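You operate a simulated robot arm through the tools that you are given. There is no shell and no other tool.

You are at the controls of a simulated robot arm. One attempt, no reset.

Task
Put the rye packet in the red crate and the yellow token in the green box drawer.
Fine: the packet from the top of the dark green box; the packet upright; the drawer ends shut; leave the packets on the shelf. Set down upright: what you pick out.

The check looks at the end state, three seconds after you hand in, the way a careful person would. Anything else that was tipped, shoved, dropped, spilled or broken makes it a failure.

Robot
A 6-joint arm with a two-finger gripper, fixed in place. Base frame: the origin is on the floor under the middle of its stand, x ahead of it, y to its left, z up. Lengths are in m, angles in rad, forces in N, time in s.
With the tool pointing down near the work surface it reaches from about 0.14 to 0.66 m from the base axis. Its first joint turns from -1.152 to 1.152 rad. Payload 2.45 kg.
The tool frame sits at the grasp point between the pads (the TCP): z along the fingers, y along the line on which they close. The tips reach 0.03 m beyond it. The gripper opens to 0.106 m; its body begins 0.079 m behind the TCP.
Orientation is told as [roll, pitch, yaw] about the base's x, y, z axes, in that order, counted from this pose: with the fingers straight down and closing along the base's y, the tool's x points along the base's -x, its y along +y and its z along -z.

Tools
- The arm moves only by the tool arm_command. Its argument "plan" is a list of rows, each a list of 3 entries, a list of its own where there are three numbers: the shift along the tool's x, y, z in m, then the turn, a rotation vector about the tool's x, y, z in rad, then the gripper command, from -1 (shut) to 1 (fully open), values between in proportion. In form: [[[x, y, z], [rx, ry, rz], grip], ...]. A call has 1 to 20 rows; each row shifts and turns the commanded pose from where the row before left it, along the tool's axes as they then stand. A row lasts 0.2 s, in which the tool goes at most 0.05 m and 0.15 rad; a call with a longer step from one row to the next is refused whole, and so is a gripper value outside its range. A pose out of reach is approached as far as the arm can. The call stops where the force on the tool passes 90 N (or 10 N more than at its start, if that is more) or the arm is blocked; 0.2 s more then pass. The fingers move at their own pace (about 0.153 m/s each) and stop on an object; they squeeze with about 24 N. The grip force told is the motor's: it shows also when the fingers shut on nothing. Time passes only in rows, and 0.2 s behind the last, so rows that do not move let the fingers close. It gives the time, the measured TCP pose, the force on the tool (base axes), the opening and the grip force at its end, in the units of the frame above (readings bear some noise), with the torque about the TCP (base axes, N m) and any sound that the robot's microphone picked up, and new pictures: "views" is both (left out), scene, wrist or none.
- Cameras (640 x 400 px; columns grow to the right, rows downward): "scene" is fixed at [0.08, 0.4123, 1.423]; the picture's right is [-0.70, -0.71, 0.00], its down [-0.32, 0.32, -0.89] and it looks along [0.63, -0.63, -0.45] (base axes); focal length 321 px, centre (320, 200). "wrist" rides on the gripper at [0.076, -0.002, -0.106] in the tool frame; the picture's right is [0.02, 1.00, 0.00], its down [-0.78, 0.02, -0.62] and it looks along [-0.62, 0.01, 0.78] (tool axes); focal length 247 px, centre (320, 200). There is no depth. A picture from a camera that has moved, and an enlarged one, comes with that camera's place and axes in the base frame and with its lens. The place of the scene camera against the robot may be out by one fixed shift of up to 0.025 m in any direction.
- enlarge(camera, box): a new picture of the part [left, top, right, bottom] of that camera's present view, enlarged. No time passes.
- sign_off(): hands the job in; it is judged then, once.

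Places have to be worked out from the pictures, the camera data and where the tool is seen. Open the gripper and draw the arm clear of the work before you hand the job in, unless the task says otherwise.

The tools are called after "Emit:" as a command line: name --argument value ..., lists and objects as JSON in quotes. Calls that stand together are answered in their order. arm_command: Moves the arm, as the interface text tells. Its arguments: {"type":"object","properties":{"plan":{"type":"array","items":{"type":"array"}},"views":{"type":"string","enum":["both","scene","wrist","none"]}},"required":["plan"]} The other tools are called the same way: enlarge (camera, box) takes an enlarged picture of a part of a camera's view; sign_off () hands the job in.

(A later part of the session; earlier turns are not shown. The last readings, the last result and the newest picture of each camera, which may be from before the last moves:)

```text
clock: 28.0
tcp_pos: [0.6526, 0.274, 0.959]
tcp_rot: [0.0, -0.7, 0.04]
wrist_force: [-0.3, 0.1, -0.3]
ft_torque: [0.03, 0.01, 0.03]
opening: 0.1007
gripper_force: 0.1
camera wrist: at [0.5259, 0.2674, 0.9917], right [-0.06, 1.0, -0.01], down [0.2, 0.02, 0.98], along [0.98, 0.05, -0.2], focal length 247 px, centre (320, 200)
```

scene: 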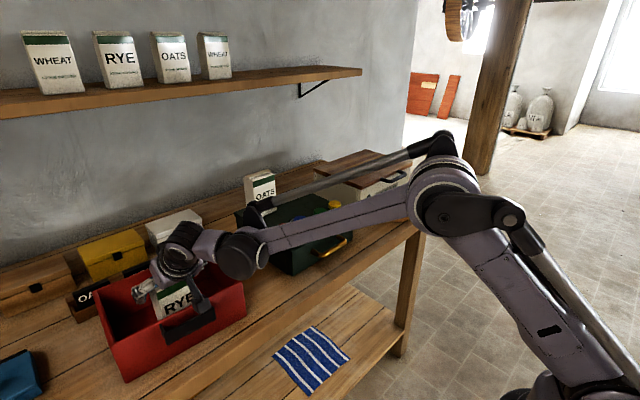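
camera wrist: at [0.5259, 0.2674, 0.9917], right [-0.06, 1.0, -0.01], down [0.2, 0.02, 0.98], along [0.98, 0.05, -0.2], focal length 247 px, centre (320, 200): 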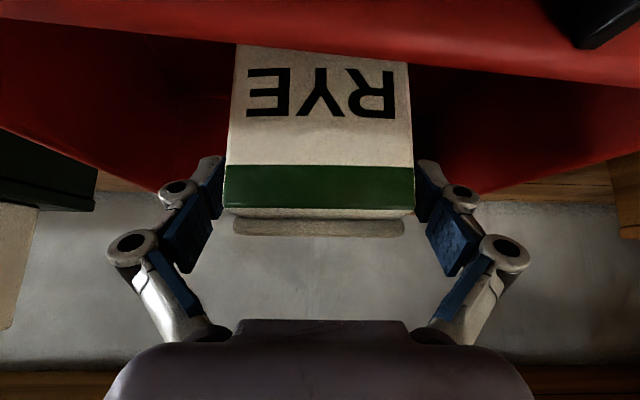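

Released and the packet stands on its own, gripper force zero. I'll back out along the tool axis (up and toward the robot).

Emit:
arm_command --plan '[[[0, 0, -0.02], [0, 0, 0], 0.9], [[0, 0, -0.03], [0, 0, 0], 0.9], [[0, 0, -0.03], [0, 0, 0], 0.9], [[0, 0, -0.04], [0, 0, 0], 0.9], [[0, 0, -0.04], [0, 0, 0], 0.9], [[0, 0, 0], [0, 0, 0], 0.9]]' --views "both"

```text
clock: 29.4
tcp_pos: [0.5482, 0.2694, 1.0827]
tcp_rot: [0.001, -0.7, 0.042]
wrist_force: [-0.2, 0.7, 0.7]
ft_torque: [-0.02, -0.01, -0.01]
opening: 0.1006
gripper_force: 0.0
camera wrist: at [0.4204, 0.2634, 1.1147], right [-0.06, 1.0, -0.01], down [0.2, 0.02, 0.98], along [0.98, 0.05, -0.2], focal length 247 px, centre (320, 200)
```

scene: 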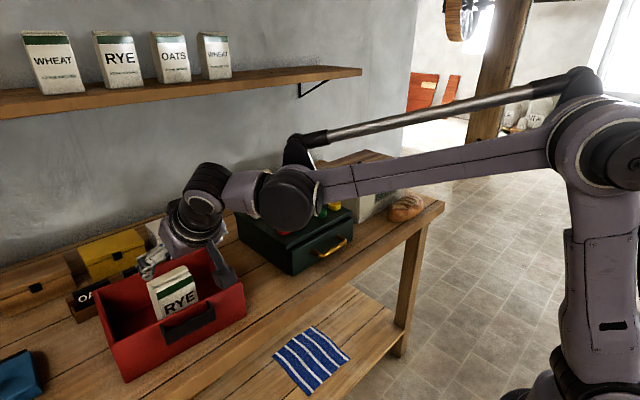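
wrist: 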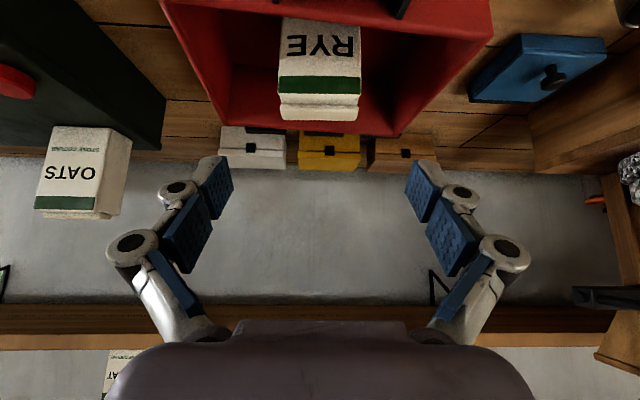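

RYE now stands upright in the crate. Next is the drawer: I'll move back in front of the green box at a safe height, then roll the tool 90° so the fingers close across the handle bar with the camera on its left side.

Emit:
arm_command --plan '[[[0.01123, -0.04256, -0.01486], [0, 0, 0], 0.9], [[0.01123, -0.04256, -0.01486], [0, 0, 0], 0.9], [[0.01123, -0.04256, -0.01486], [0, 0, 0], 0.9], [[0.01123, -0.04256, -0.01486], [0, 0, 0], 0.9], [[0.01123, -0.04256, -0.01486], [0, 0, 0], 0.9], [[0.01123, -0.04256, -0.01486], [0, 0, 0], 0.9], [[0.01123, -0.04256, -0.01486], [0, 0, 0], 0.9], [[0.01123, -0.04256, -0.01486], [0, 0, 0], 0.9], [[0.01123, -0.04256, -0.01486], [0, 0, 0], 0.9], [[0, 0, 0], [0.0258, 0, 0.0306], 0.9], [[0, 0, 0], [0, 0, 0], 0.9]]' --views "both"

```text
clock: 31.8
tcp_pos: [0.4029, -0.1214, 1.1198]
tcp_rot: [-0.001, -0.7, -0.001]
wrist_force: [0.2, 0.4, -0.1]
ft_torque: [-0.01, -0.03, 0.01]
opening: 0.1008
gripper_force: 0.1
camera wrist: at [0.2755, -0.1217, 1.152], right [-0.02, 1.0, -0.01], down [0.2, 0.02, 0.98], along [0.98, 0.01, -0.2], focal length 247 px, centre (320, 200)
```

scene: 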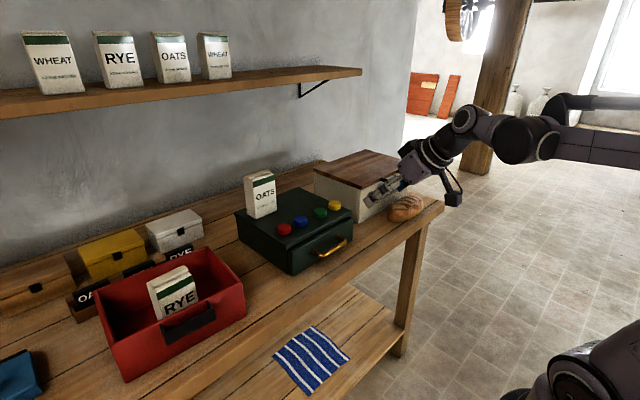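
wrist: 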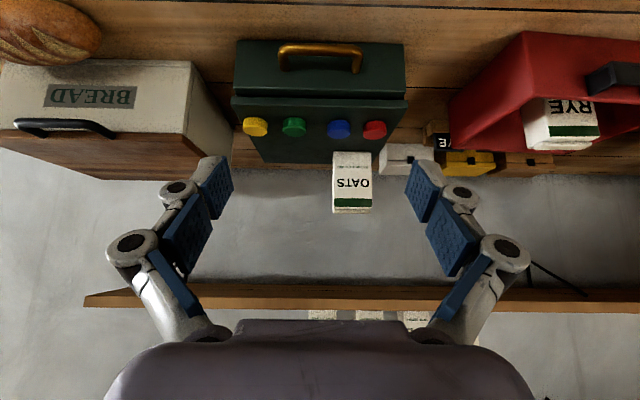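

Everything is in place and OATS and tokens are undisturbed. I'll enlarge this view to refine the handle and drawer face before rolling.

Emit:
enlarge --camera "wrist" --box '[220, 30, 420, 150]'

Emit:
enlarge --camera "scene" --box '[230, 180, 370, 290]'

```text
3.20 times, centred on (320, 90) of wrist
camera zoom: at [0.2755, -0.1217, 1.152], right [-0.02, 1.0, -0.01], down [0.2, 0.02, 0.98], along [0.98, 0.01, -0.2], focal length 790 px, centre (320, 552)
```

zoom: 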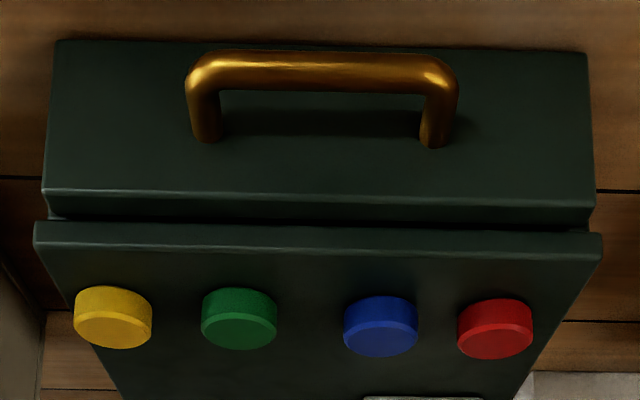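

```text
3.64 times, centred on (300, 235) of scene
camera zoom: at [0.08, 0.4123, 1.423], right [-0.71, -0.71, 0.0], down [-0.32, 0.32, -0.89], along [0.63, -0.63, -0.45], focal length 1167 px, centre (393, 73)
```

zoom: 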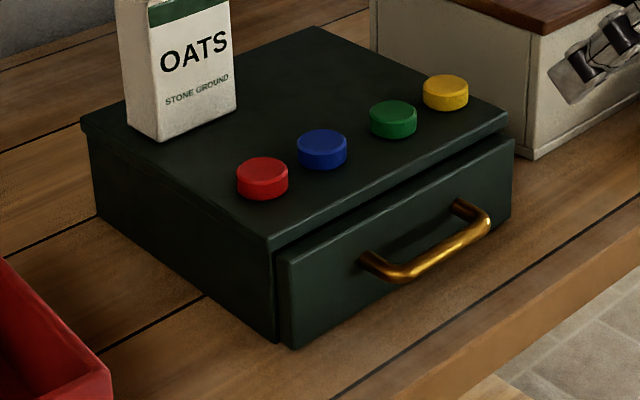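

Refined: bar centre ≈(0.5525, -0.1217, 0.898), ~14 mm thick, drawer face x≈0.58 (gap ~20 mm), drawer front z 0.856–0.932, lid top ≈0.948. I'll now roll +90° about the tool axis and narrow the fingers.

Emit:
arm_command --plan '[[[0, 0, 0], [0, 0, 0.15], 0.3], [[0, 0, 0], [0, 0, 0.15], 0], [[0, 0, 0], [0, 0, 0.15], -0.3], [[0, 0, 0], [0, 0, 0.15], -0.36], [[0, 0, 0], [0, 0, 0.15], -0.36], [[0, 0, 0], [0, 0, 0.15], -0.36], [[0, 0, 0], [0, 0, 0.15], -0.36], [[0, 0, 0], [0, 0, 0.15], -0.36], [[0, 0, 0], [0, 0, 0.15], -0.36], [[0, 0, 0], [0, 0, 0.15], -0.36], [[0, 0, 0], [0, 0, 0.0708], -0.36], [[0, 0, 0], [-0.15, 0, 0], -0.36], [[0, 0, 0], [-0.15, 0, 0], -0.36], [[0, 0, 0], [-0.1, 0, 0], -0.36], [[0, 0, 0], [0, 0, 0], -0.36]]' --views "both"

```text
clock: 35.0
tcp_pos: [0.4019, -0.1199, 1.1198]
tcp_rot: [1.102, 0.001, -1.572]
wrist_force: [-0.2, 0.4, 0.0]
ft_torque: [0.03, 0.0, 0.01]
opening: 0.0342
gripper_force: 0.0
camera wrist: at [0.306, -0.0437, 1.1665], right [0.45, 0.02, 0.89], down [-0.55, -0.78, 0.3], along [0.7, -0.62, -0.34], focal length 247 px, centre (320, 200)
```

scene: 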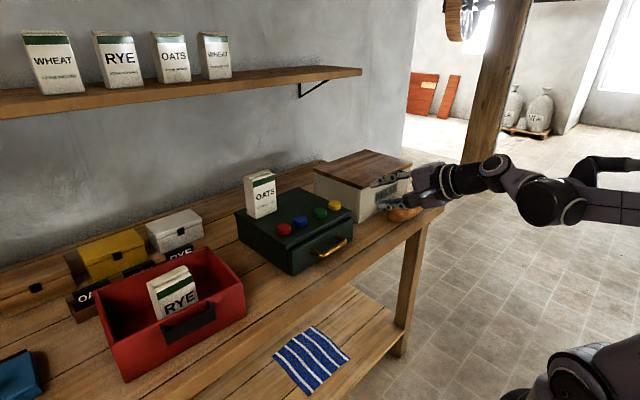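
wrist: 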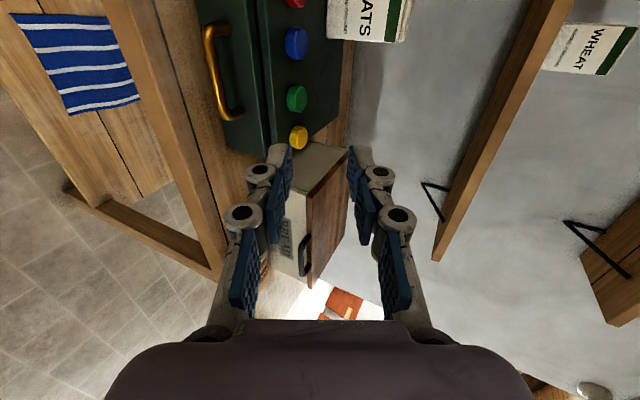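

The tool is now tilted 1.10 rad with fingers closing across the bar. I'll move to a pre-approach point 0.08 m back from the handle along the tool axis and check the alignment.

Emit:
arm_command --plan '[[[-0.0003, -0.0259, 0.0272], [0, 0, 0], -0.45], [[-0.0003, -0.0259, 0.0272], [0, 0, 0], -0.45], [[-0.0003, -0.0259, 0.0272], [0, 0, 0], -0.45], [[-0.0003, -0.0259, 0.0272], [0, 0, 0], -0.45], [[-0.0003, -0.0259, 0.0272], [0, 0, 0], -0.45], [[0, 0, 0], [0, 0, 0], -0.45]]' --views "both"

```text
clock: 36.4
tcp_pos: [0.4635, -0.1224, 0.9418]
tcp_rot: [1.098, 0.0, -1.57]
wrist_force: [-0.1, -0.2, 0.7]
ft_torque: [-0.02, -0.01, 0.0]
opening: 0.0293
gripper_force: 0.0
camera wrist: at [0.3674, -0.0455, 0.9901], right [0.46, 0.02, 0.89], down [-0.54, -0.78, 0.3], along [0.7, -0.62, -0.34], focal length 247 px, centre (320, 200)
```

scene: 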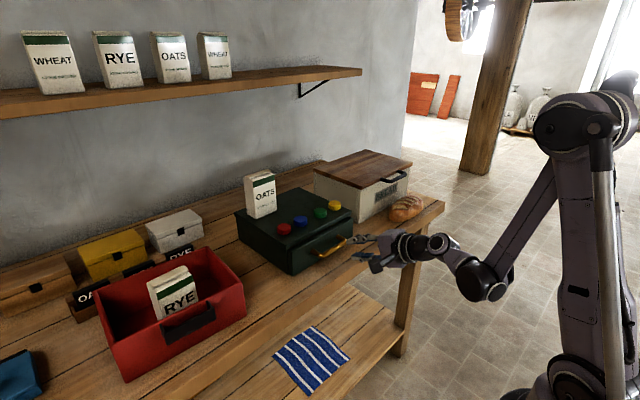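
wrist: 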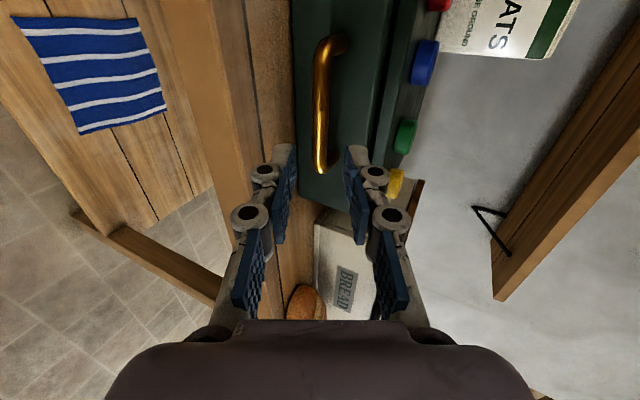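

The bar lies right between the two fingertips in this view. I'll enlarge to verify centring before moving in.

Emit:
enlarge --camera "wrist" --box '[240, 20, 420, 220]'

Emit:
enlarge --camera "scene" --box '[290, 190, 430, 300]'

```text
2.00 times, centred on (330, 120) of wrist
camera zoom: at [0.3674, -0.0455, 0.9901], right [0.46, 0.02, 0.89], down [-0.54, -0.78, 0.3], along [0.7, -0.62, -0.34], focal length 494 px, centre (300, 360)
```

zoom: 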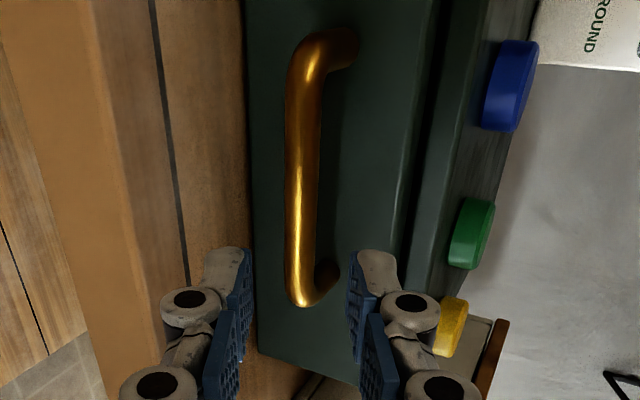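

```text
3.64 times, centred on (360, 245) of scene
camera zoom: at [0.08, 0.4123, 1.423], right [-0.7, -0.71, 0.0], down [-0.32, 0.32, -0.89], along [0.63, -0.63, -0.45], focal length 1167 px, centre (174, 36)
```

zoom: 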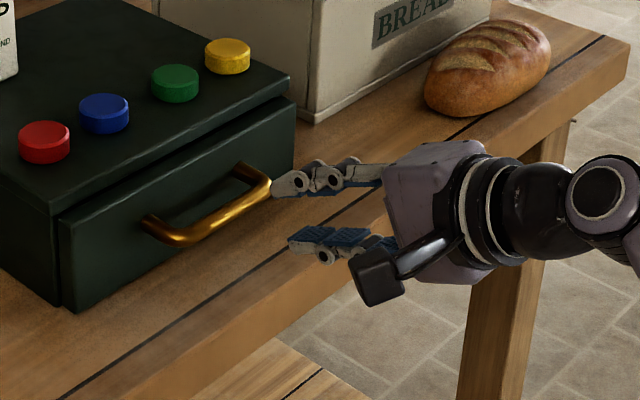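

Alignment is within about 1–2 mm. I'll advance 0.08 m along the tool axis in small steps so the fingers straddle the bar.

Emit:
arm_command --plan '[[[0, 0.0002, 0.02], [0, 0, 0], -0.45], [[0, 0.0002, 0.02], [0, 0, 0], -0.45], [[0, 0.0002, 0.016], [0, 0, 0], -0.45], [[0, 0.0, 0.012], [0, 0, 0], -0.45], [[0, 0, 0.01], [0, 0, 0], -0.45], [[0, 0, 0], [0, 0, 0], -0.45]]' --views "both"

```text
clock: 37.8
tcp_pos: [0.5335, -0.1226, 0.9075]
tcp_rot: [1.101, 0.001, -1.572]
wrist_force: [-0.3, -0.4, 0.4]
ft_torque: [0.02, -0.01, 0.03]
opening: 0.0289
gripper_force: 0.0
camera wrist: at [0.4377, -0.045, 0.9548], right [0.45, 0.02, 0.89], down [-0.55, -0.78, 0.3], along [0.7, -0.62, -0.34], focal length 247 px, centre (320, 200)
```

scene: 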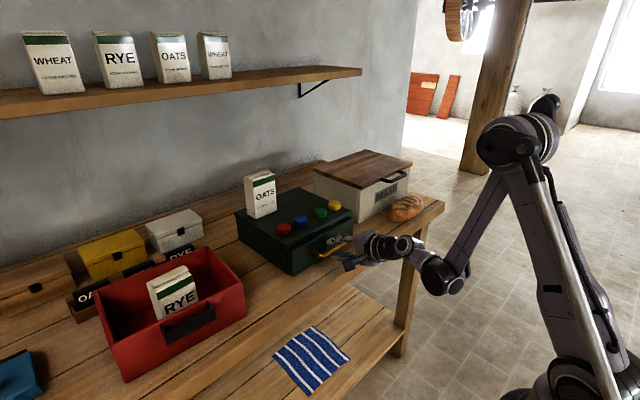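
wrist: 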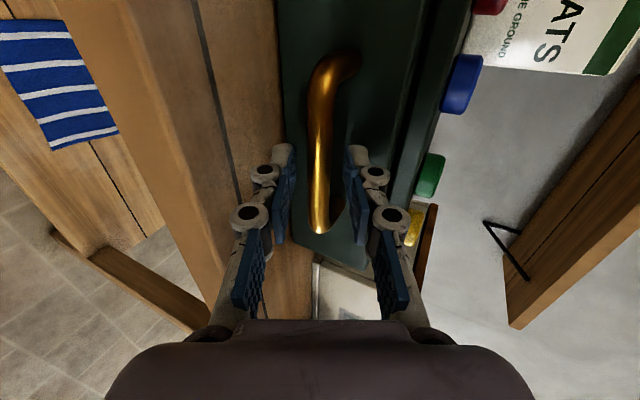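

Emit:
enlarge --camera "wrist" --box '[230, 40, 430, 260]'

Emit:
enlarge --camera "scene" --box '[290, 200, 410, 300]'

```text
1.82 times, centred on (330, 150) of wrist
camera zoom: at [0.4377, -0.045, 0.9548], right [0.45, 0.02, 0.89], down [-0.55, -0.78, 0.3], along [0.7, -0.62, -0.34], focal length 449 px, centre (302, 291)
```

zoom: 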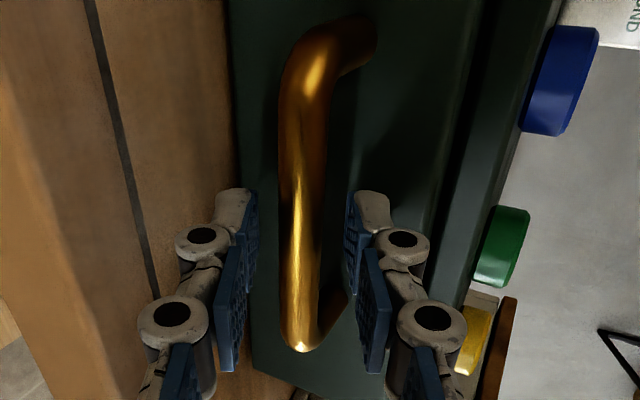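

```text
4.00 times, centred on (350, 250) of scene
camera zoom: at [0.08, 0.4123, 1.423], right [-0.7, -0.71, 0.0], down [-0.32, 0.32, -0.89], along [0.63, -0.63, -0.45], focal length 1284 px, centre (200, 0)
```

zoom: 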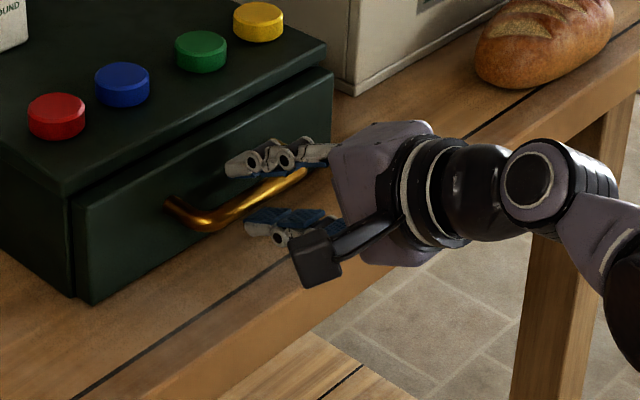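

The bar passes between the two fingers in both views. I'll close the gripper on it.

Emit:
arm_command --plan '[[[0, 0, 0], [0, 0, 0], -1], [[0, 0, 0], [0, 0, 0], -1], [[0, 0, 0], [0, 0, 0], -1]]' --views "wrist"

```text
clock: 38.6
tcp_pos: [0.5327, -0.1213, 0.907]
tcp_rot: [1.1, -0.001, -1.571]
wrist_force: [-0.6, 0.2, 0.5]
ft_torque: [-0.3, 0.0, -0.02]
opening: 0.0129
gripper_force: 39.8
camera wrist: at [0.4375, -0.045, 0.9549], right [0.45, 0.02, 0.89], down [-0.55, -0.78, 0.3], along [0.7, -0.62, -0.34], focal length 247 px, centre (320, 200)
```

wrist: 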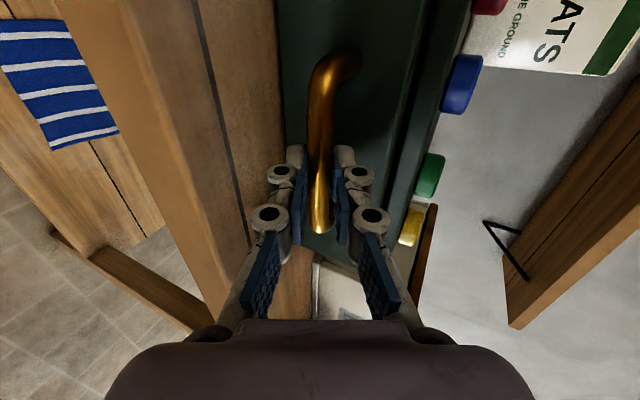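

Gripped firmly on the bar (opening 12.9 mm). I'll pull straight back in −x, first a short test pull.

Emit:
arm_command --plan '[[[0, -0.0045, -0.0089], [0, 0, 0], -1], [[0, -0.0045, -0.0089], [0, 0, 0], -1], [[0, 0, 0], [0, 0, 0], -1]]' --views "both"

```text
clock: 39.4
tcp_pos: [0.5161, -0.1222, 0.9101]
tcp_rot: [1.075, -0.001, -1.557]
wrist_force: [-0.7, -1.5, -75.0]
ft_torque: [0.06, 1.17, -0.08]
opening: 0.0132
gripper_force: 39.5
out of reach, approached as far as the arm can: row 1, 2
camera wrist: at [0.4208, -0.0463, 0.9595], right [0.48, 0.03, 0.88], down [-0.53, -0.79, 0.31], along [0.7, -0.61, -0.36], focal length 247 px, centre (320, 200)
```

scene: 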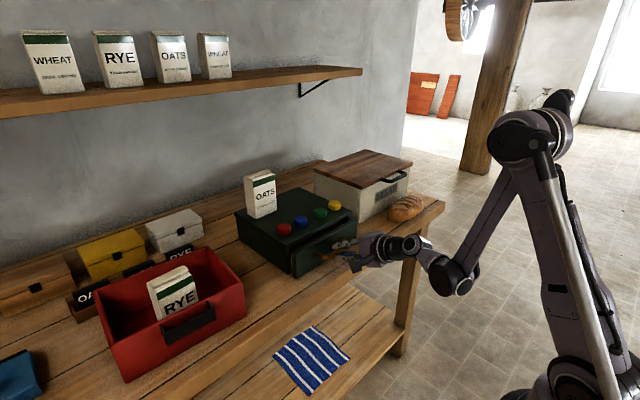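
wrist: 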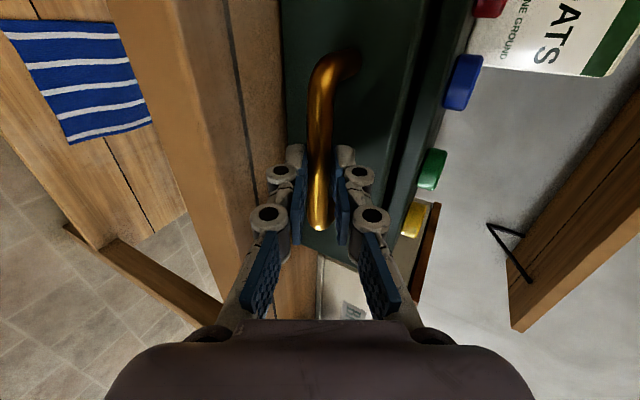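

The drawer started opening (~17 mm) but the arm hit a joint limit at this steep-forward tilt and is pulling up on the handle (−75 N). I'll relieve that at once by turning the tool steeper about the bar while easing down, in a small step.

Emit:
arm_command --plan '[[[0, -0.001, 0.001], [0.06, 0, 0], -1], [[0, 0, 0], [0, 0, 0], -1]]' --views "none"

```text
clock: 40.0
tcp_pos: [0.5179, -0.1208, 0.9108]
tcp_rot: [1.027, 0.0, -1.562]
wrist_force: [0.2, 2.5, -45.9]
ft_torque: [-0.06, 0.78, 0.29]
opening: 0.0131
gripper_force: 39.9
```

Force dropped to −46 N. I'll continue easing down and turning steeper about the bar in small steps.

Emit:
arm_command --plan '[[[0, -0.0006, 0.001], [0.06, 0, 0], -1], [[0, 0, 0], [0, 0, 0], -1]]' --views "none"

```text
clock: 40.6
tcp_pos: [0.5202, -0.1216, 0.9119]
tcp_rot: [0.977, 0.004, -1.567]
wrist_force: [-1.6, 10.7, -13.3]
ft_torque: [0.32, 0.29, 1.03]
opening: 0.0133
gripper_force: 39.8
```

Now −13 N. I'll keep turning about the bar to a tilt of about 0.85 rad, which gives the wrist room for the pull.

Emit:
arm_command --plan '[[[0, 0.0009, 0.0003], [0.06, 0, 0], -1], [[0, 0.0009, 0.0003], [0.06, 0, 0], -1], [[0, 0, 0], [0, 0, 0], -1]]' --views "both"

```text
clock: 41.4
tcp_pos: [0.5217, -0.1223, 0.9135]
tcp_rot: [0.863, 0.001, -1.568]
wrist_force: [1.5, 19.5, 10.1]
ft_torque: [0.09, -0.14, 0.68]
opening: 0.013
gripper_force: 39.5
camera wrist: at [0.4397, -0.0455, 0.9823], right [0.65, 0.02, 0.76], down [-0.46, -0.78, 0.42], along [0.6, -0.62, -0.5], focal length 247 px, centre (320, 200)
```

scene: 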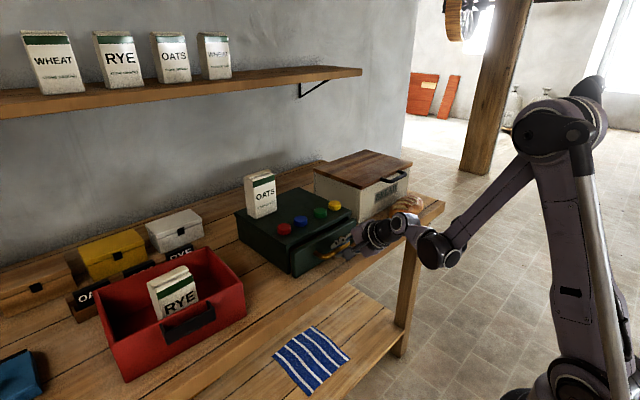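
wrist: 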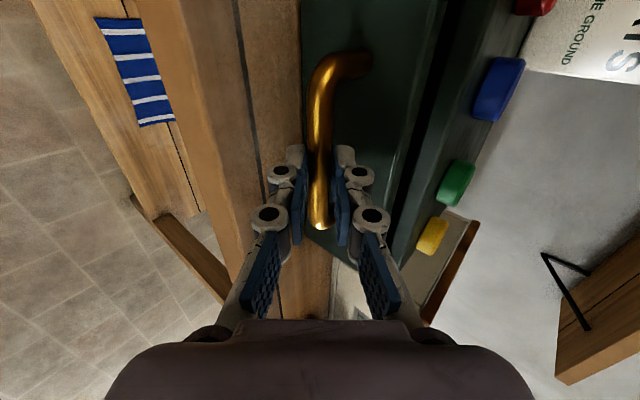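

Tilt is 0.86 and forces are modest now. I'll nudge +y by ~1 mm to relieve the side load and do another short test pull straight back.

Emit:
arm_command --plan '[[[0.001, 0.0004, -0.0003], [0, 0, 0], -1], [[0, -0.0065, -0.0076], [0, 0, 0], -1], [[0, -0.0065, -0.0076], [0, 0, 0], -1], [[0, 0, 0], [0, 0, 0], -1]]' --views "none"

```text
clock: 42.4
tcp_pos: [0.5017, -0.1225, 0.9128]
tcp_rot: [0.861, -0.002, -1.57]
wrist_force: [0.1, 13.7, 9.3]
ft_torque: [-0.33, -0.14, 0.19]
opening: 0.0134
gripper_force: 39.4
```

The pull works with only small forces. I'll continue pulling back another 0.055 m.

Emit:
arm_command --plan '[[[0.001, -0.0065, -0.0086], [0, 0, 0], -1], [[0, -0.0072, -0.0084], [0, 0, 0], -1], [[0, -0.0072, -0.0084], [0, 0, 0], -1], [[0, -0.0072, -0.0084], [0, 0, 0], -1], [[0, -0.0072, -0.0084], [0, 0, 0], -1], [[0, 0, 0], [0, 0, 0], -1]]' --views "both"

```text
clock: 43.8
tcp_pos: [0.4457, -0.1214, 0.9144]
tcp_rot: [0.858, -0.002, -1.57]
wrist_force: [0.0, 3.2, -9.8]
ft_torque: [-0.07, 0.18, 0.44]
opening: 0.0129
gripper_force: 40.1
camera wrist: at [0.3641, -0.0454, 0.9825], right [0.65, 0.02, 0.76], down [-0.46, -0.78, 0.42], along [0.6, -0.62, -0.5], focal length 247 px, centre (320, 200)
```

scene: 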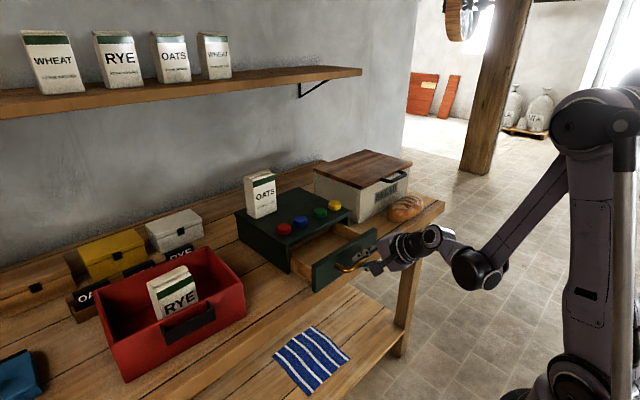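
wrist: 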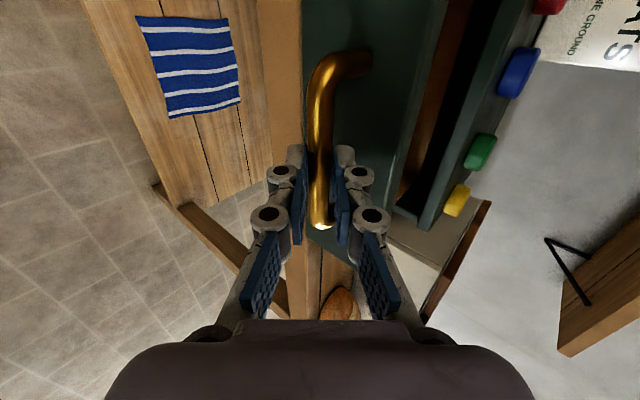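

The drawer is open by about 0.09 m. I'll enlarge to check the drawer, box and tokens.

Emit:
enlarge --camera "scene" --box '[230, 160, 400, 300]'

```text
2.86 times, centred on (315, 230) of scene
camera zoom: at [0.0801, 0.4123, 1.423], right [-0.7, -0.71, 0.0], down [-0.32, 0.32, -0.89], along [0.63, -0.63, -0.45], focal length 917 px, centre (334, 114)
```

zoom: 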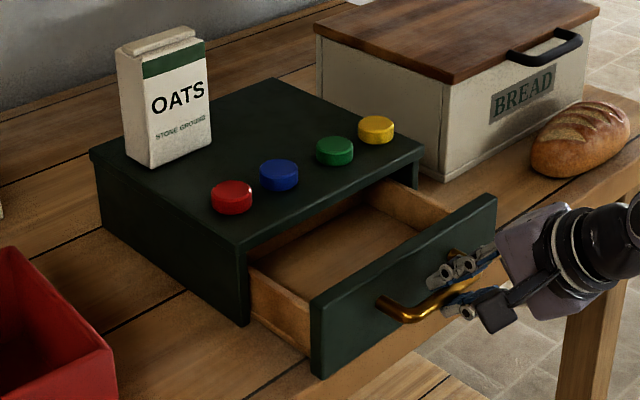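

The drawer is cleanly open with its wooden tray visible, and tokens and OATS have not moved. I'll release the bar with a small opening, back off along the tool axis, then rise.

Emit:
arm_command --plan '[[[0, 0, 0], [0, 0, 0], -0.55], [[0, 0, 0], [0, 0, 0], -0.55], [[0, 0, -0.01], [0, 0, 0], -0.55], [[0, 0, -0.02], [0, 0, 0], -0.55], [[0, 0, -0.02], [0, 0, 0], -0.55], [[0, 0.0228, -0.0195], [0, 0, 0], -0.55], [[0, 0.0228, -0.0195], [0, 0, 0], -0.55], [[0, 0.0304, -0.026], [0, 0, 0], -0.55], [[0, 0.0304, -0.026], [0, 0, 0], -0.55], [[0, 0.0304, -0.026], [0, 0, 0], -0.55], [[0, 0, 0], [0, 0, 0], -0.2]]' --views "both"

```text
clock: 46.2
tcp_pos: [0.41, -0.1213, 1.1269]
tcp_rot: [0.858, 0.0, -1.57]
wrist_force: [-0.7, 0.4, 0.3]
ft_torque: [0.02, 0.0, 0.0]
opening: 0.0422
gripper_force: 0.0
camera wrist: at [0.327, -0.0445, 1.1958], right [0.65, 0.02, 0.76], down [-0.46, -0.78, 0.42], along [0.6, -0.62, -0.5], focal length 247 px, centre (320, 200)
```

scene: 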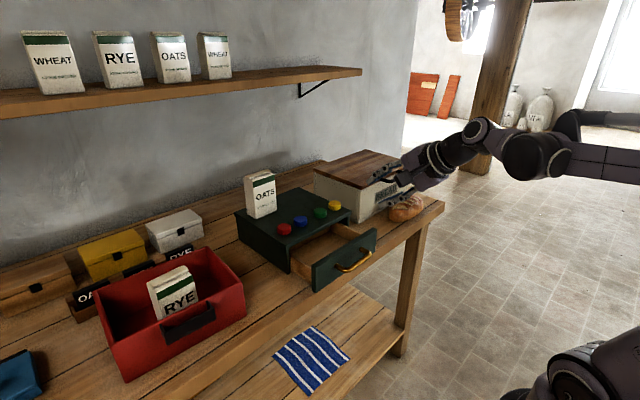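
wrist: 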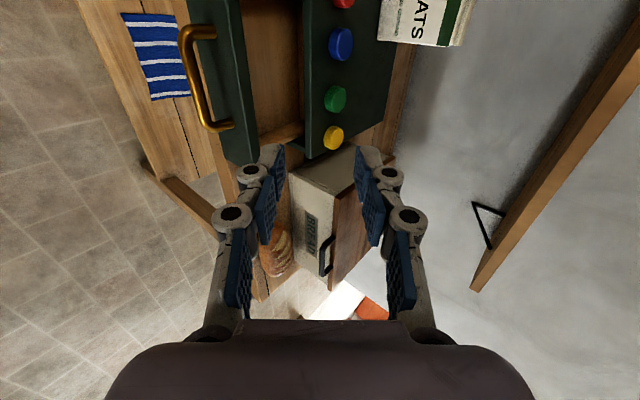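

Released cleanly and the drawer stays open. Now for the yellow token: I'll unroll the tool, reduce the tilt to 0.35 rad and yaw about −0.6 rad so the fingers close diagonally, well clear of the green token.

Emit:
arm_command --plan '[[[0, 0, 0], [0, 0, -0.15], -0.02], [[0, 0, 0], [0, 0, -0.15], -0.02], [[0, 0, 0], [0, 0, -0.15], -0.02], [[0, 0, 0], [0, 0, -0.15], -0.02], [[0, 0, 0], [0, 0, -0.15], -0.02], [[0, 0, 0], [0, 0, -0.15], -0.02], [[0, 0, 0], [0, 0, -0.15], -0.02], [[0, 0, 0], [0, 0, -0.15], -0.02], [[0, 0, 0], [0, 0, -0.15], -0.02], [[0, 0, 0], [0, 0, -0.15], -0.02], [[0, 0, 0], [0, 0, -0.0708], -0.02], [[0, 0, 0], [0, 0.15, 0], -0.02], [[0, 0, 0], [0, 0.15, 0], -0.02], [[0, 0, 0], [0, 0.15, 0], -0.02], [[0, 0, 0], [0, 0.058, 0], -0.02], [[0, 0, 0], [0, 0, 0], -0.02]]' --views "both"

```text
clock: 49.6
tcp_pos: [0.4095, -0.1213, 1.1276]
tcp_rot: [0.0, -0.352, 0.0]
wrist_force: [0.7, 0.9, 0.2]
ft_torque: [-0.02, 0.02, 0.0]
opening: 0.0519
gripper_force: 0.1
camera wrist: at [0.3003, -0.123, 1.201], right [-0.02, 1.0, -0.01], down [0.52, 0.02, 0.85], along [0.85, 0.01, -0.52], focal length 247 px, centre (320, 200)
```

scene: 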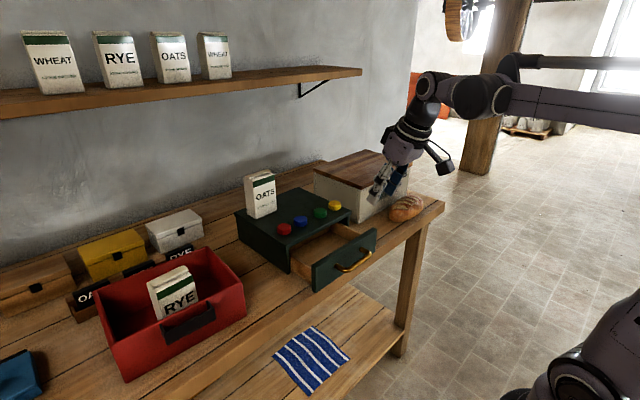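
wrist: 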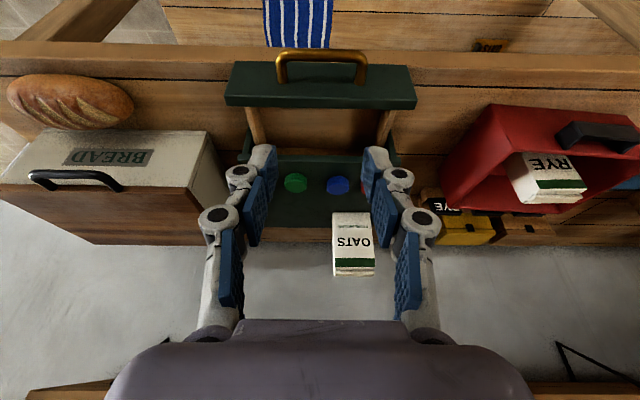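

The wrist view now shows the open drawer from above. I'll enlarge it to measure the tray opening.

Emit:
enlarge --camera "wrist" --box '[210, 40, 430, 240]'

```text
2.00 times, centred on (320, 140) of wrist
camera zoom: at [0.3003, -0.123, 1.201], right [-0.02, 1.0, -0.01], down [0.52, 0.02, 0.85], along [0.85, 0.01, -0.52], focal length 494 px, centre (320, 320)
```

zoom: 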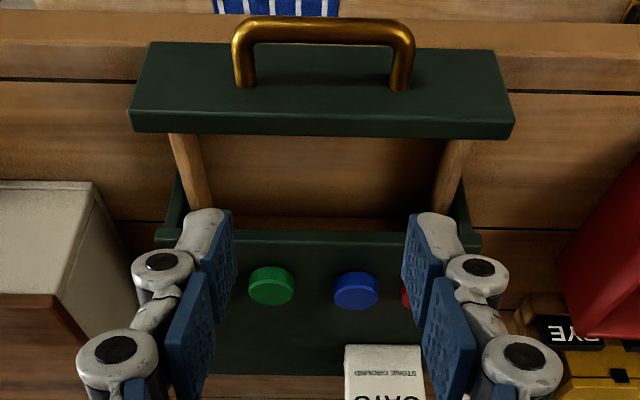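

The tray opening spans x≈0.512–0.598, y≈−0.20 to −0.035. I'll apply the yaw and move to a pre-grasp 0.10 m above the yellow token along the tool axis.

Emit:
arm_command --plan '[[[0, 0, 0], [0.0514, 0, 0.1409], -0.02], [[0, 0, 0], [0.0514, 0, 0.1409], -0.02], [[0, 0, 0], [0.0514, 0, 0.1409], -0.02], [[0, 0, 0], [0.0514, 0, 0.1409], -0.02], [[-0.0362, 0.0098, 0.024], [0, 0, 0], -0.02], [[-0.0362, 0.0098, 0.024], [0, 0, 0], -0.02], [[-0.0362, 0.0098, 0.024], [0, 0, 0], -0.02], [[-0.0362, 0.0098, 0.024], [0, 0, 0], -0.02], [[-0.0362, 0.0098, 0.024], [0, 0, 0], -0.02], [[0, 0, 0], [0, 0, 0], -0.02]]' --views "both"

```text
clock: 51.8
tcp_pos: [0.6103, -0.1996, 1.0752]
tcp_rot: [0.001, -0.351, -0.6]
wrist_force: [-0.1, -0.4, 0.3]
ft_torque: [-0.01, -0.01, 0.04]
opening: 0.0522
gripper_force: 0.1
camera wrist: at [0.5201, -0.1396, 1.149], right [0.55, 0.84, -0.01], down [0.44, -0.28, 0.85], along [0.71, -0.47, -0.52], focal length 247 px, centre (320, 200)
```

scene: 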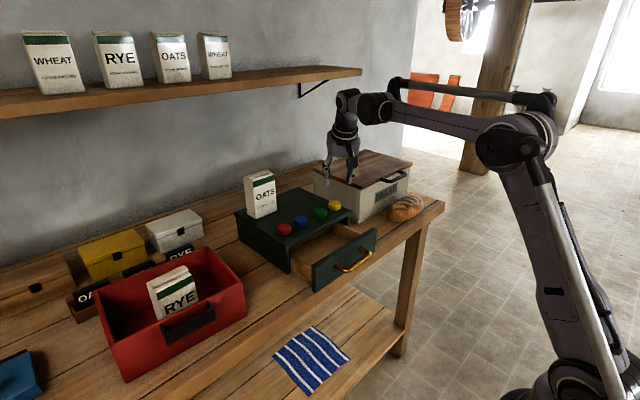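
wrist: 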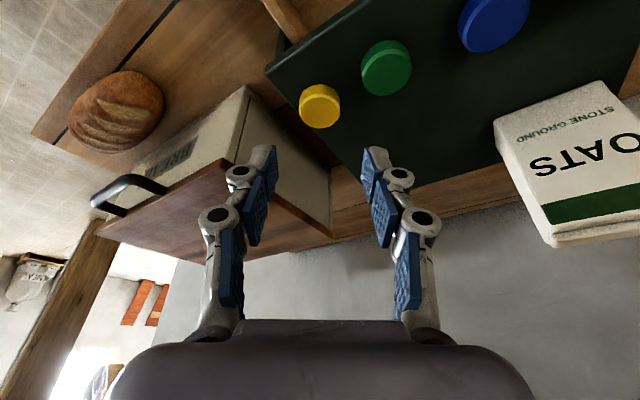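

The token is centred between the fingertips in view. I'll enlarge to fix its position more exactly along the approach.

Emit:
enlarge --camera "wrist" --box '[220, 50, 420, 200]'

```text
2.67 times, centred on (320, 125) of wrist
camera zoom: at [0.5201, -0.1396, 1.149], right [0.55, 0.84, -0.01], down [0.44, -0.28, 0.85], along [0.71, -0.47, -0.52], focal length 659 px, centre (320, 400)
```

zoom: 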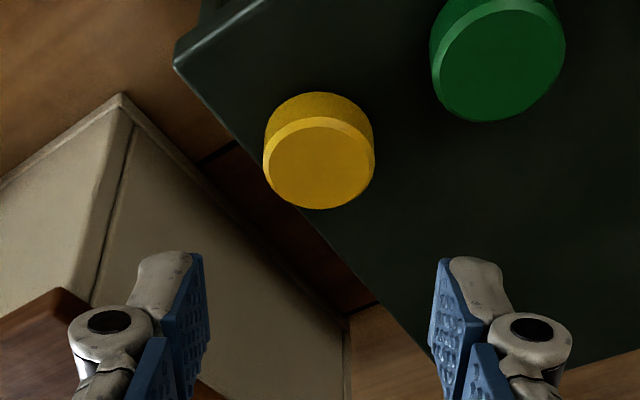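

Token centre refined to about (0.6455, −0.2245), z 0.948–0.963. I'll descend ~0.097 m along the tool axis, slowing at the end so the tips stop just above the lid.

Emit:
arm_command --plan '[[[0, -0.0003, 0.03], [0, 0, 0], -0.02], [[0, -0.0003, 0.03], [0, 0, 0], -0.02], [[0, 0, 0.02], [0, 0, 0], -0.02], [[0, 0, 0.01], [0, 0, 0], -0.02], [[0, 0, 0.006], [0, 0, 0], -0.02], [[0, 0, 0], [0, 0, 0], -0.02]]' --views "both"

```text
clock: 53.2
tcp_pos: [0.6387, -0.2201, 0.9861]
tcp_rot: [-0.001, -0.353, -0.6]
wrist_force: [0.6, -0.4, -0.5]
ft_torque: [0.01, 0.0, 0.01]
opening: 0.0523
gripper_force: 0.0
camera wrist: at [0.5472, -0.1601, 1.0598], right [0.55, 0.84, -0.01], down [0.44, -0.28, 0.85], along [0.71, -0.47, -0.52], focal length 247 px, centre (320, 200)
```

scene: 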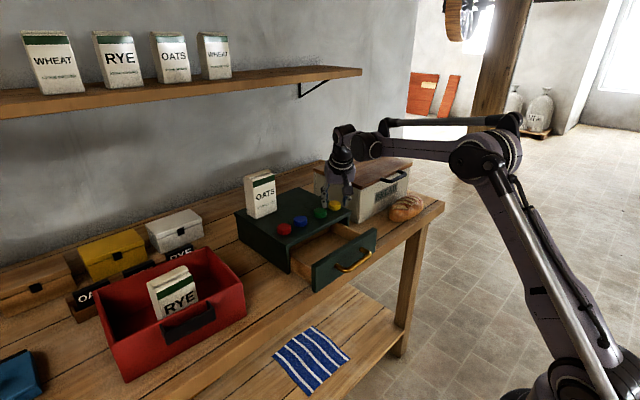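
wrist: 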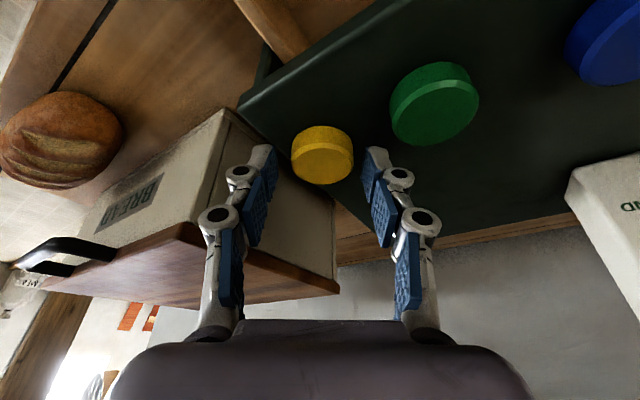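

Emit:
enlarge --camera "wrist" --box '[240, 100, 400, 220]'

Emit:
enlarge --camera "scene" --box '[280, 140, 400, 240]'

```text
3.33 times, centred on (320, 160) of wrist
camera zoom: at [0.5472, -0.1601, 1.0598], right [0.55, 0.84, -0.01], down [0.44, -0.28, 0.85], along [0.71, -0.47, -0.52], focal length 823 px, centre (320, 333)
```

zoom: 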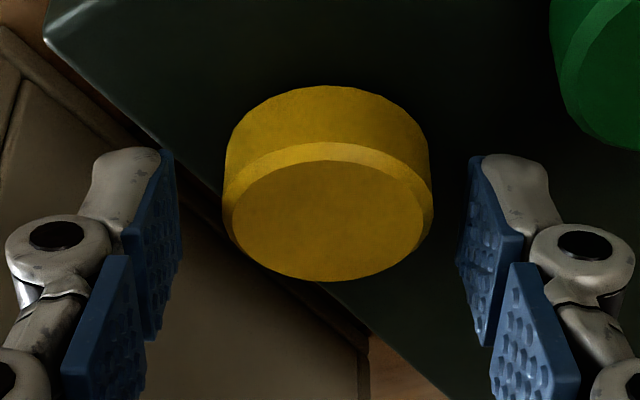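

```text
4.00 times, centred on (340, 190) of scene
camera zoom: at [0.08, 0.4123, 1.423], right [-0.7, -0.71, 0.0], down [-0.32, 0.32, -0.89], along [0.63, -0.63, -0.45], focal length 1284 px, centre (240, 240)
```

zoom: 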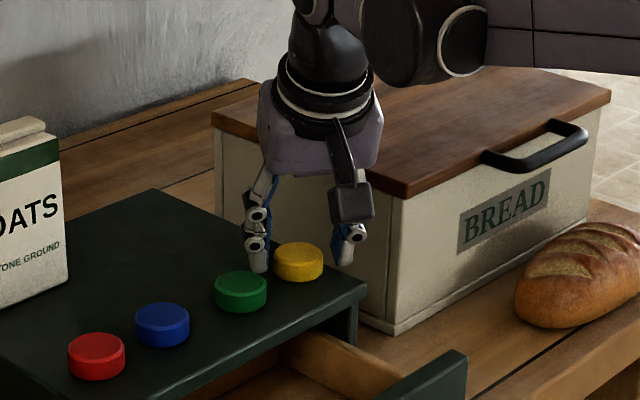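

The fingertips straddle the token, with the tip edge near its mid-height and the lid still ~4–5 mm below. I'll go 4 mm further down the axis and check for contact.

Emit:
arm_command --plan '[[[0.0008, 0, 0.002], [0, 0, 0], -0.02], [[0.0007, 0, 0.002], [0, 0, 0], -0.02], [[0, 0, 0], [0, 0, 0], -0.02]]' --views "none"

```text
clock: 54.0
tcp_pos: [0.6378, -0.2188, 0.9816]
tcp_rot: [0.0, -0.351, -0.601]
wrist_force: [-0.2, -0.3, 0.4]
ft_torque: [-0.03, -0.02, 0.02]
opening: 0.0521
gripper_force: 0.1
```

No contact with the lid (force ~0). I'll close on the token.

Emit:
arm_command --plan '[[[0, 0, 0], [0, 0, 0], -0.2], [[0, 0, 0], [0, 0, 0], -0.4], [[0, 0, 0], [0, 0, 0], -1], [[0, 0, 0], [0, 0, 0], -1], [[0, 0, 0], [0, 0, 0], -1]]' --views "both"

```text
clock: 55.2
tcp_pos: [0.6383, -0.22, 0.9824]
tcp_rot: [0.001, -0.351, -0.601]
wrist_force: [0.0, 0.2, -0.1]
ft_torque: [-0.05, -0.01, -0.02]
opening: 0.0358
gripper_force: 23.9
camera wrist: at [0.5471, -0.1598, 1.0559], right [0.55, 0.84, -0.01], down [0.44, -0.28, 0.85], along [0.71, -0.47, -0.52], focal length 247 px, centre (320, 200)
```

scene: 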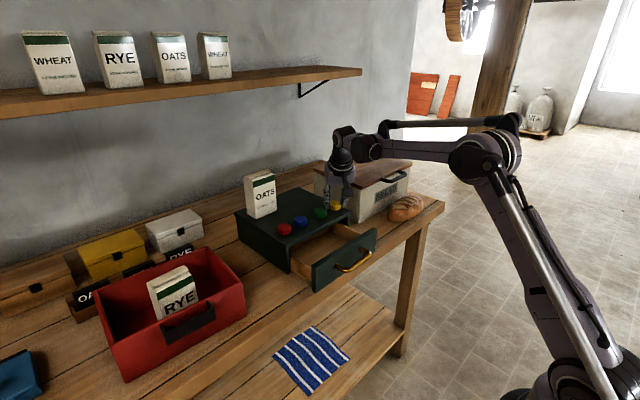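
wrist: 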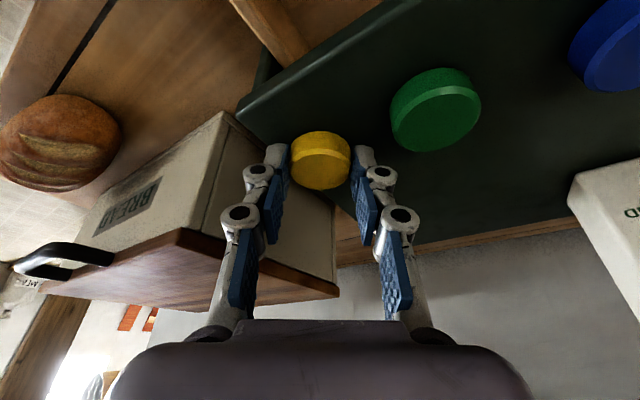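

Gripped at 35.8 mm with 24 N. I'll lift straight up about 0.06 m.

Emit:
arm_command --plan '[[[-0.0034, 0, -0.0094], [0, 0, 0], -1], [[-0.0069, 0, -0.0188], [0, 0, 0], -1], [[-0.0103, 0, -0.0282], [0, 0, 0], -1], [[0, 0, 0], [0, 0, 0], -1]]' --views "both"

```text
clock: 56.2
tcp_pos: [0.6377, -0.2183, 1.0419]
tcp_rot: [-0.001, -0.351, -0.6]
wrist_force: [0.3, 0.1, 0.0]
ft_torque: [0.0, -0.02, 0.0]
opening: 0.0358
gripper_force: 24.2
camera wrist: at [0.5468, -0.1592, 1.1166], right [0.55, 0.84, -0.01], down [0.44, -0.28, 0.85], along [0.71, -0.47, -0.52], focal length 247 px, centre (320, 200)
```

scene: 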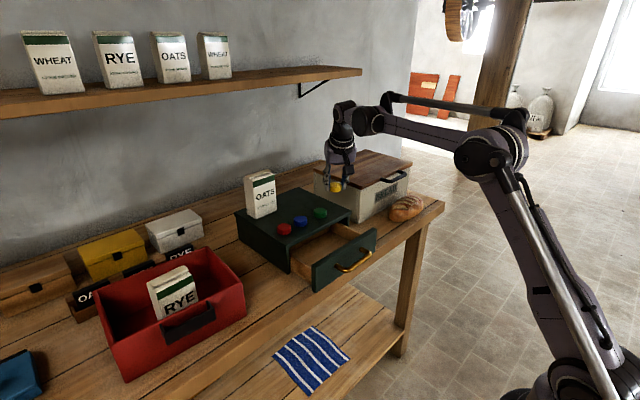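
wrist: 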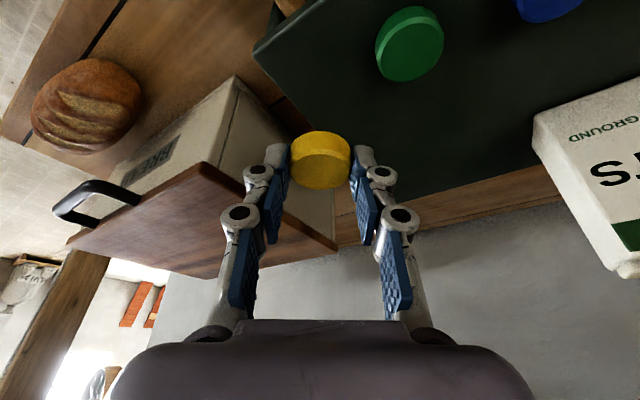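

The token is lifted flat and level. I'll carry it over the open drawer and turn the yaw back to zero there, keeping the tilt so the token stays flat.

Emit:
arm_command --plan '[[[0.0409, 0.0099, -0.015], [0, 0, 0], -1], [[0.0409, 0.0099, -0.015], [0, 0, 0], -1], [[0.0409, 0.0099, -0.015], [0, 0, 0], -1], [[0, 0, 0], [-0.0514, 0, -0.1409], -1], [[0, 0, 0], [-0.0514, 0, -0.1409], -1], [[0, 0, 0], [-0.0514, 0, -0.1409], -1], [[0, 0, 0], [-0.0514, 0, -0.1409], -1], [[0, 0, 0], [0, 0, 0], -1]]' --views "both"

```text
clock: 58.0
tcp_pos: [0.5462, -0.1231, 1.0423]
tcp_rot: [0.0, -0.351, 0.0]
wrist_force: [0.0, 0.4, -1.0]
ft_torque: [-0.01, 0.0, -0.02]
opening: 0.036
gripper_force: 23.5
camera wrist: at [0.4378, -0.1234, 1.1155], right [-0.02, 1.0, -0.01], down [0.52, 0.02, 0.85], along [0.85, 0.01, -0.52], focal length 247 px, centre (320, 200)
```

scene: 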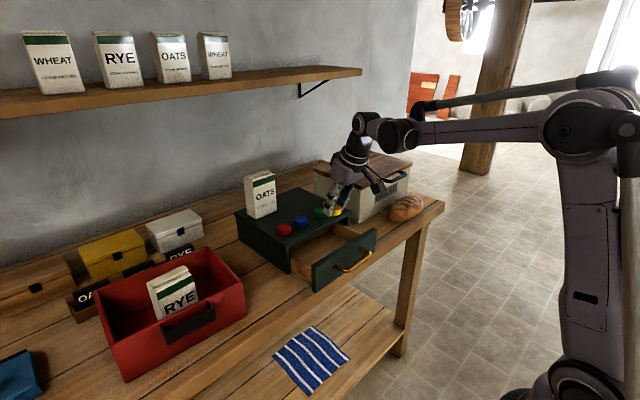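
wrist: 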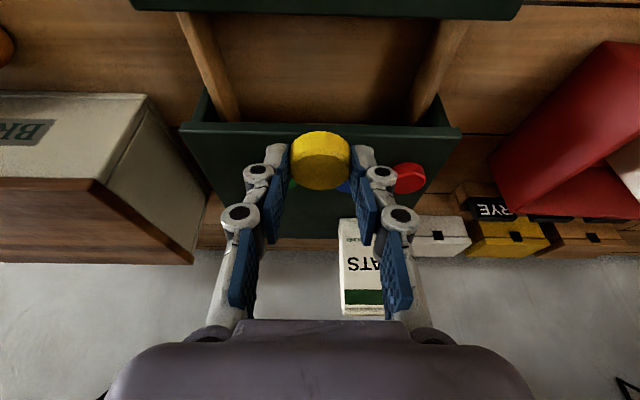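

I'm centred over the gap between the drawer front (inner x≈0.512) and the lid edge (x≈0.595). I'll lower the token into the tray to a few cm above the floor.

Emit:
arm_command --plan '[[[-0.0056, 0.002, 0.0021], [0, 0, 0], -1], [[0.0087, 0, 0.0239], [0, 0, 0], -1], [[0.0087, 0, 0.0239], [0, 0, 0], -1], [[0.0087, 0, 0.0239], [0, 0, 0], -1], [[0.0087, 0, 0.0239], [0, 0, 0], -1], [[0, 0, 0], [0, 0, 0], -1]]' --views "both"

```text
clock: 59.4
tcp_pos: [0.5534, -0.1185, 0.94]
tcp_rot: [0.0, -0.349, -0.001]
wrist_force: [0.7, -0.2, 0.3]
ft_torque: [-0.01, 0.03, 0.01]
opening: 0.0356
gripper_force: 23.8
camera wrist: at [0.4449, -0.1203, 1.0147], right [-0.02, 1.0, -0.01], down [0.52, 0.02, 0.85], along [0.85, 0.01, -0.52], focal length 247 px, centre (320, 200)
```

scene: 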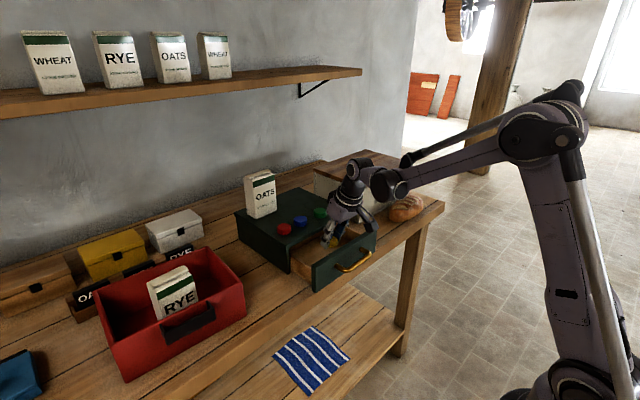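
wrist: 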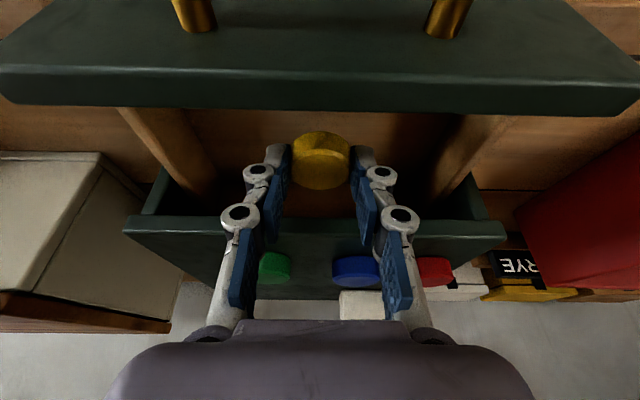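

The token is between the drawer front and the lid edge with room all round. I'll lower further in smaller steps, watching the force.

Emit:
arm_command --plan '[[[0.0034, 0, 0.0094], [0, 0, 0], -1], [[0.0034, 0, 0.0094], [0, 0, 0], -1], [[0.0027, 0, 0.0075], [0, 0, 0], -1], [[0, 0, 0], [0, 0, 0], -1]]' --views "both"

```text
clock: 60.4
tcp_pos: [0.5526, -0.1193, 0.913]
tcp_rot: [0.001, -0.353, 0.0]
wrist_force: [-0.6, -0.5, 0.0]
ft_torque: [-0.02, 0.01, 0.01]
opening: 0.0357
gripper_force: 24.2
camera wrist: at [0.4445, -0.1211, 0.9865], right [-0.02, 1.0, -0.01], down [0.52, 0.02, 0.85], along [0.85, 0.01, -0.52], focal length 247 px, centre (320, 200)
```

scene: 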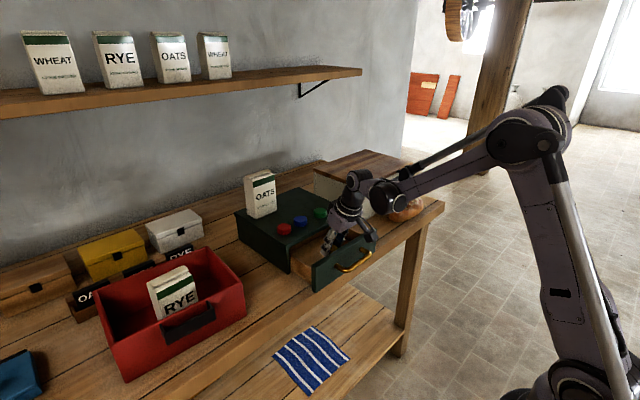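
wrist: 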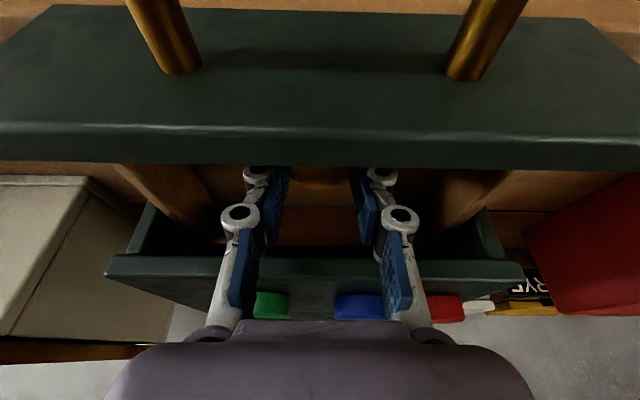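

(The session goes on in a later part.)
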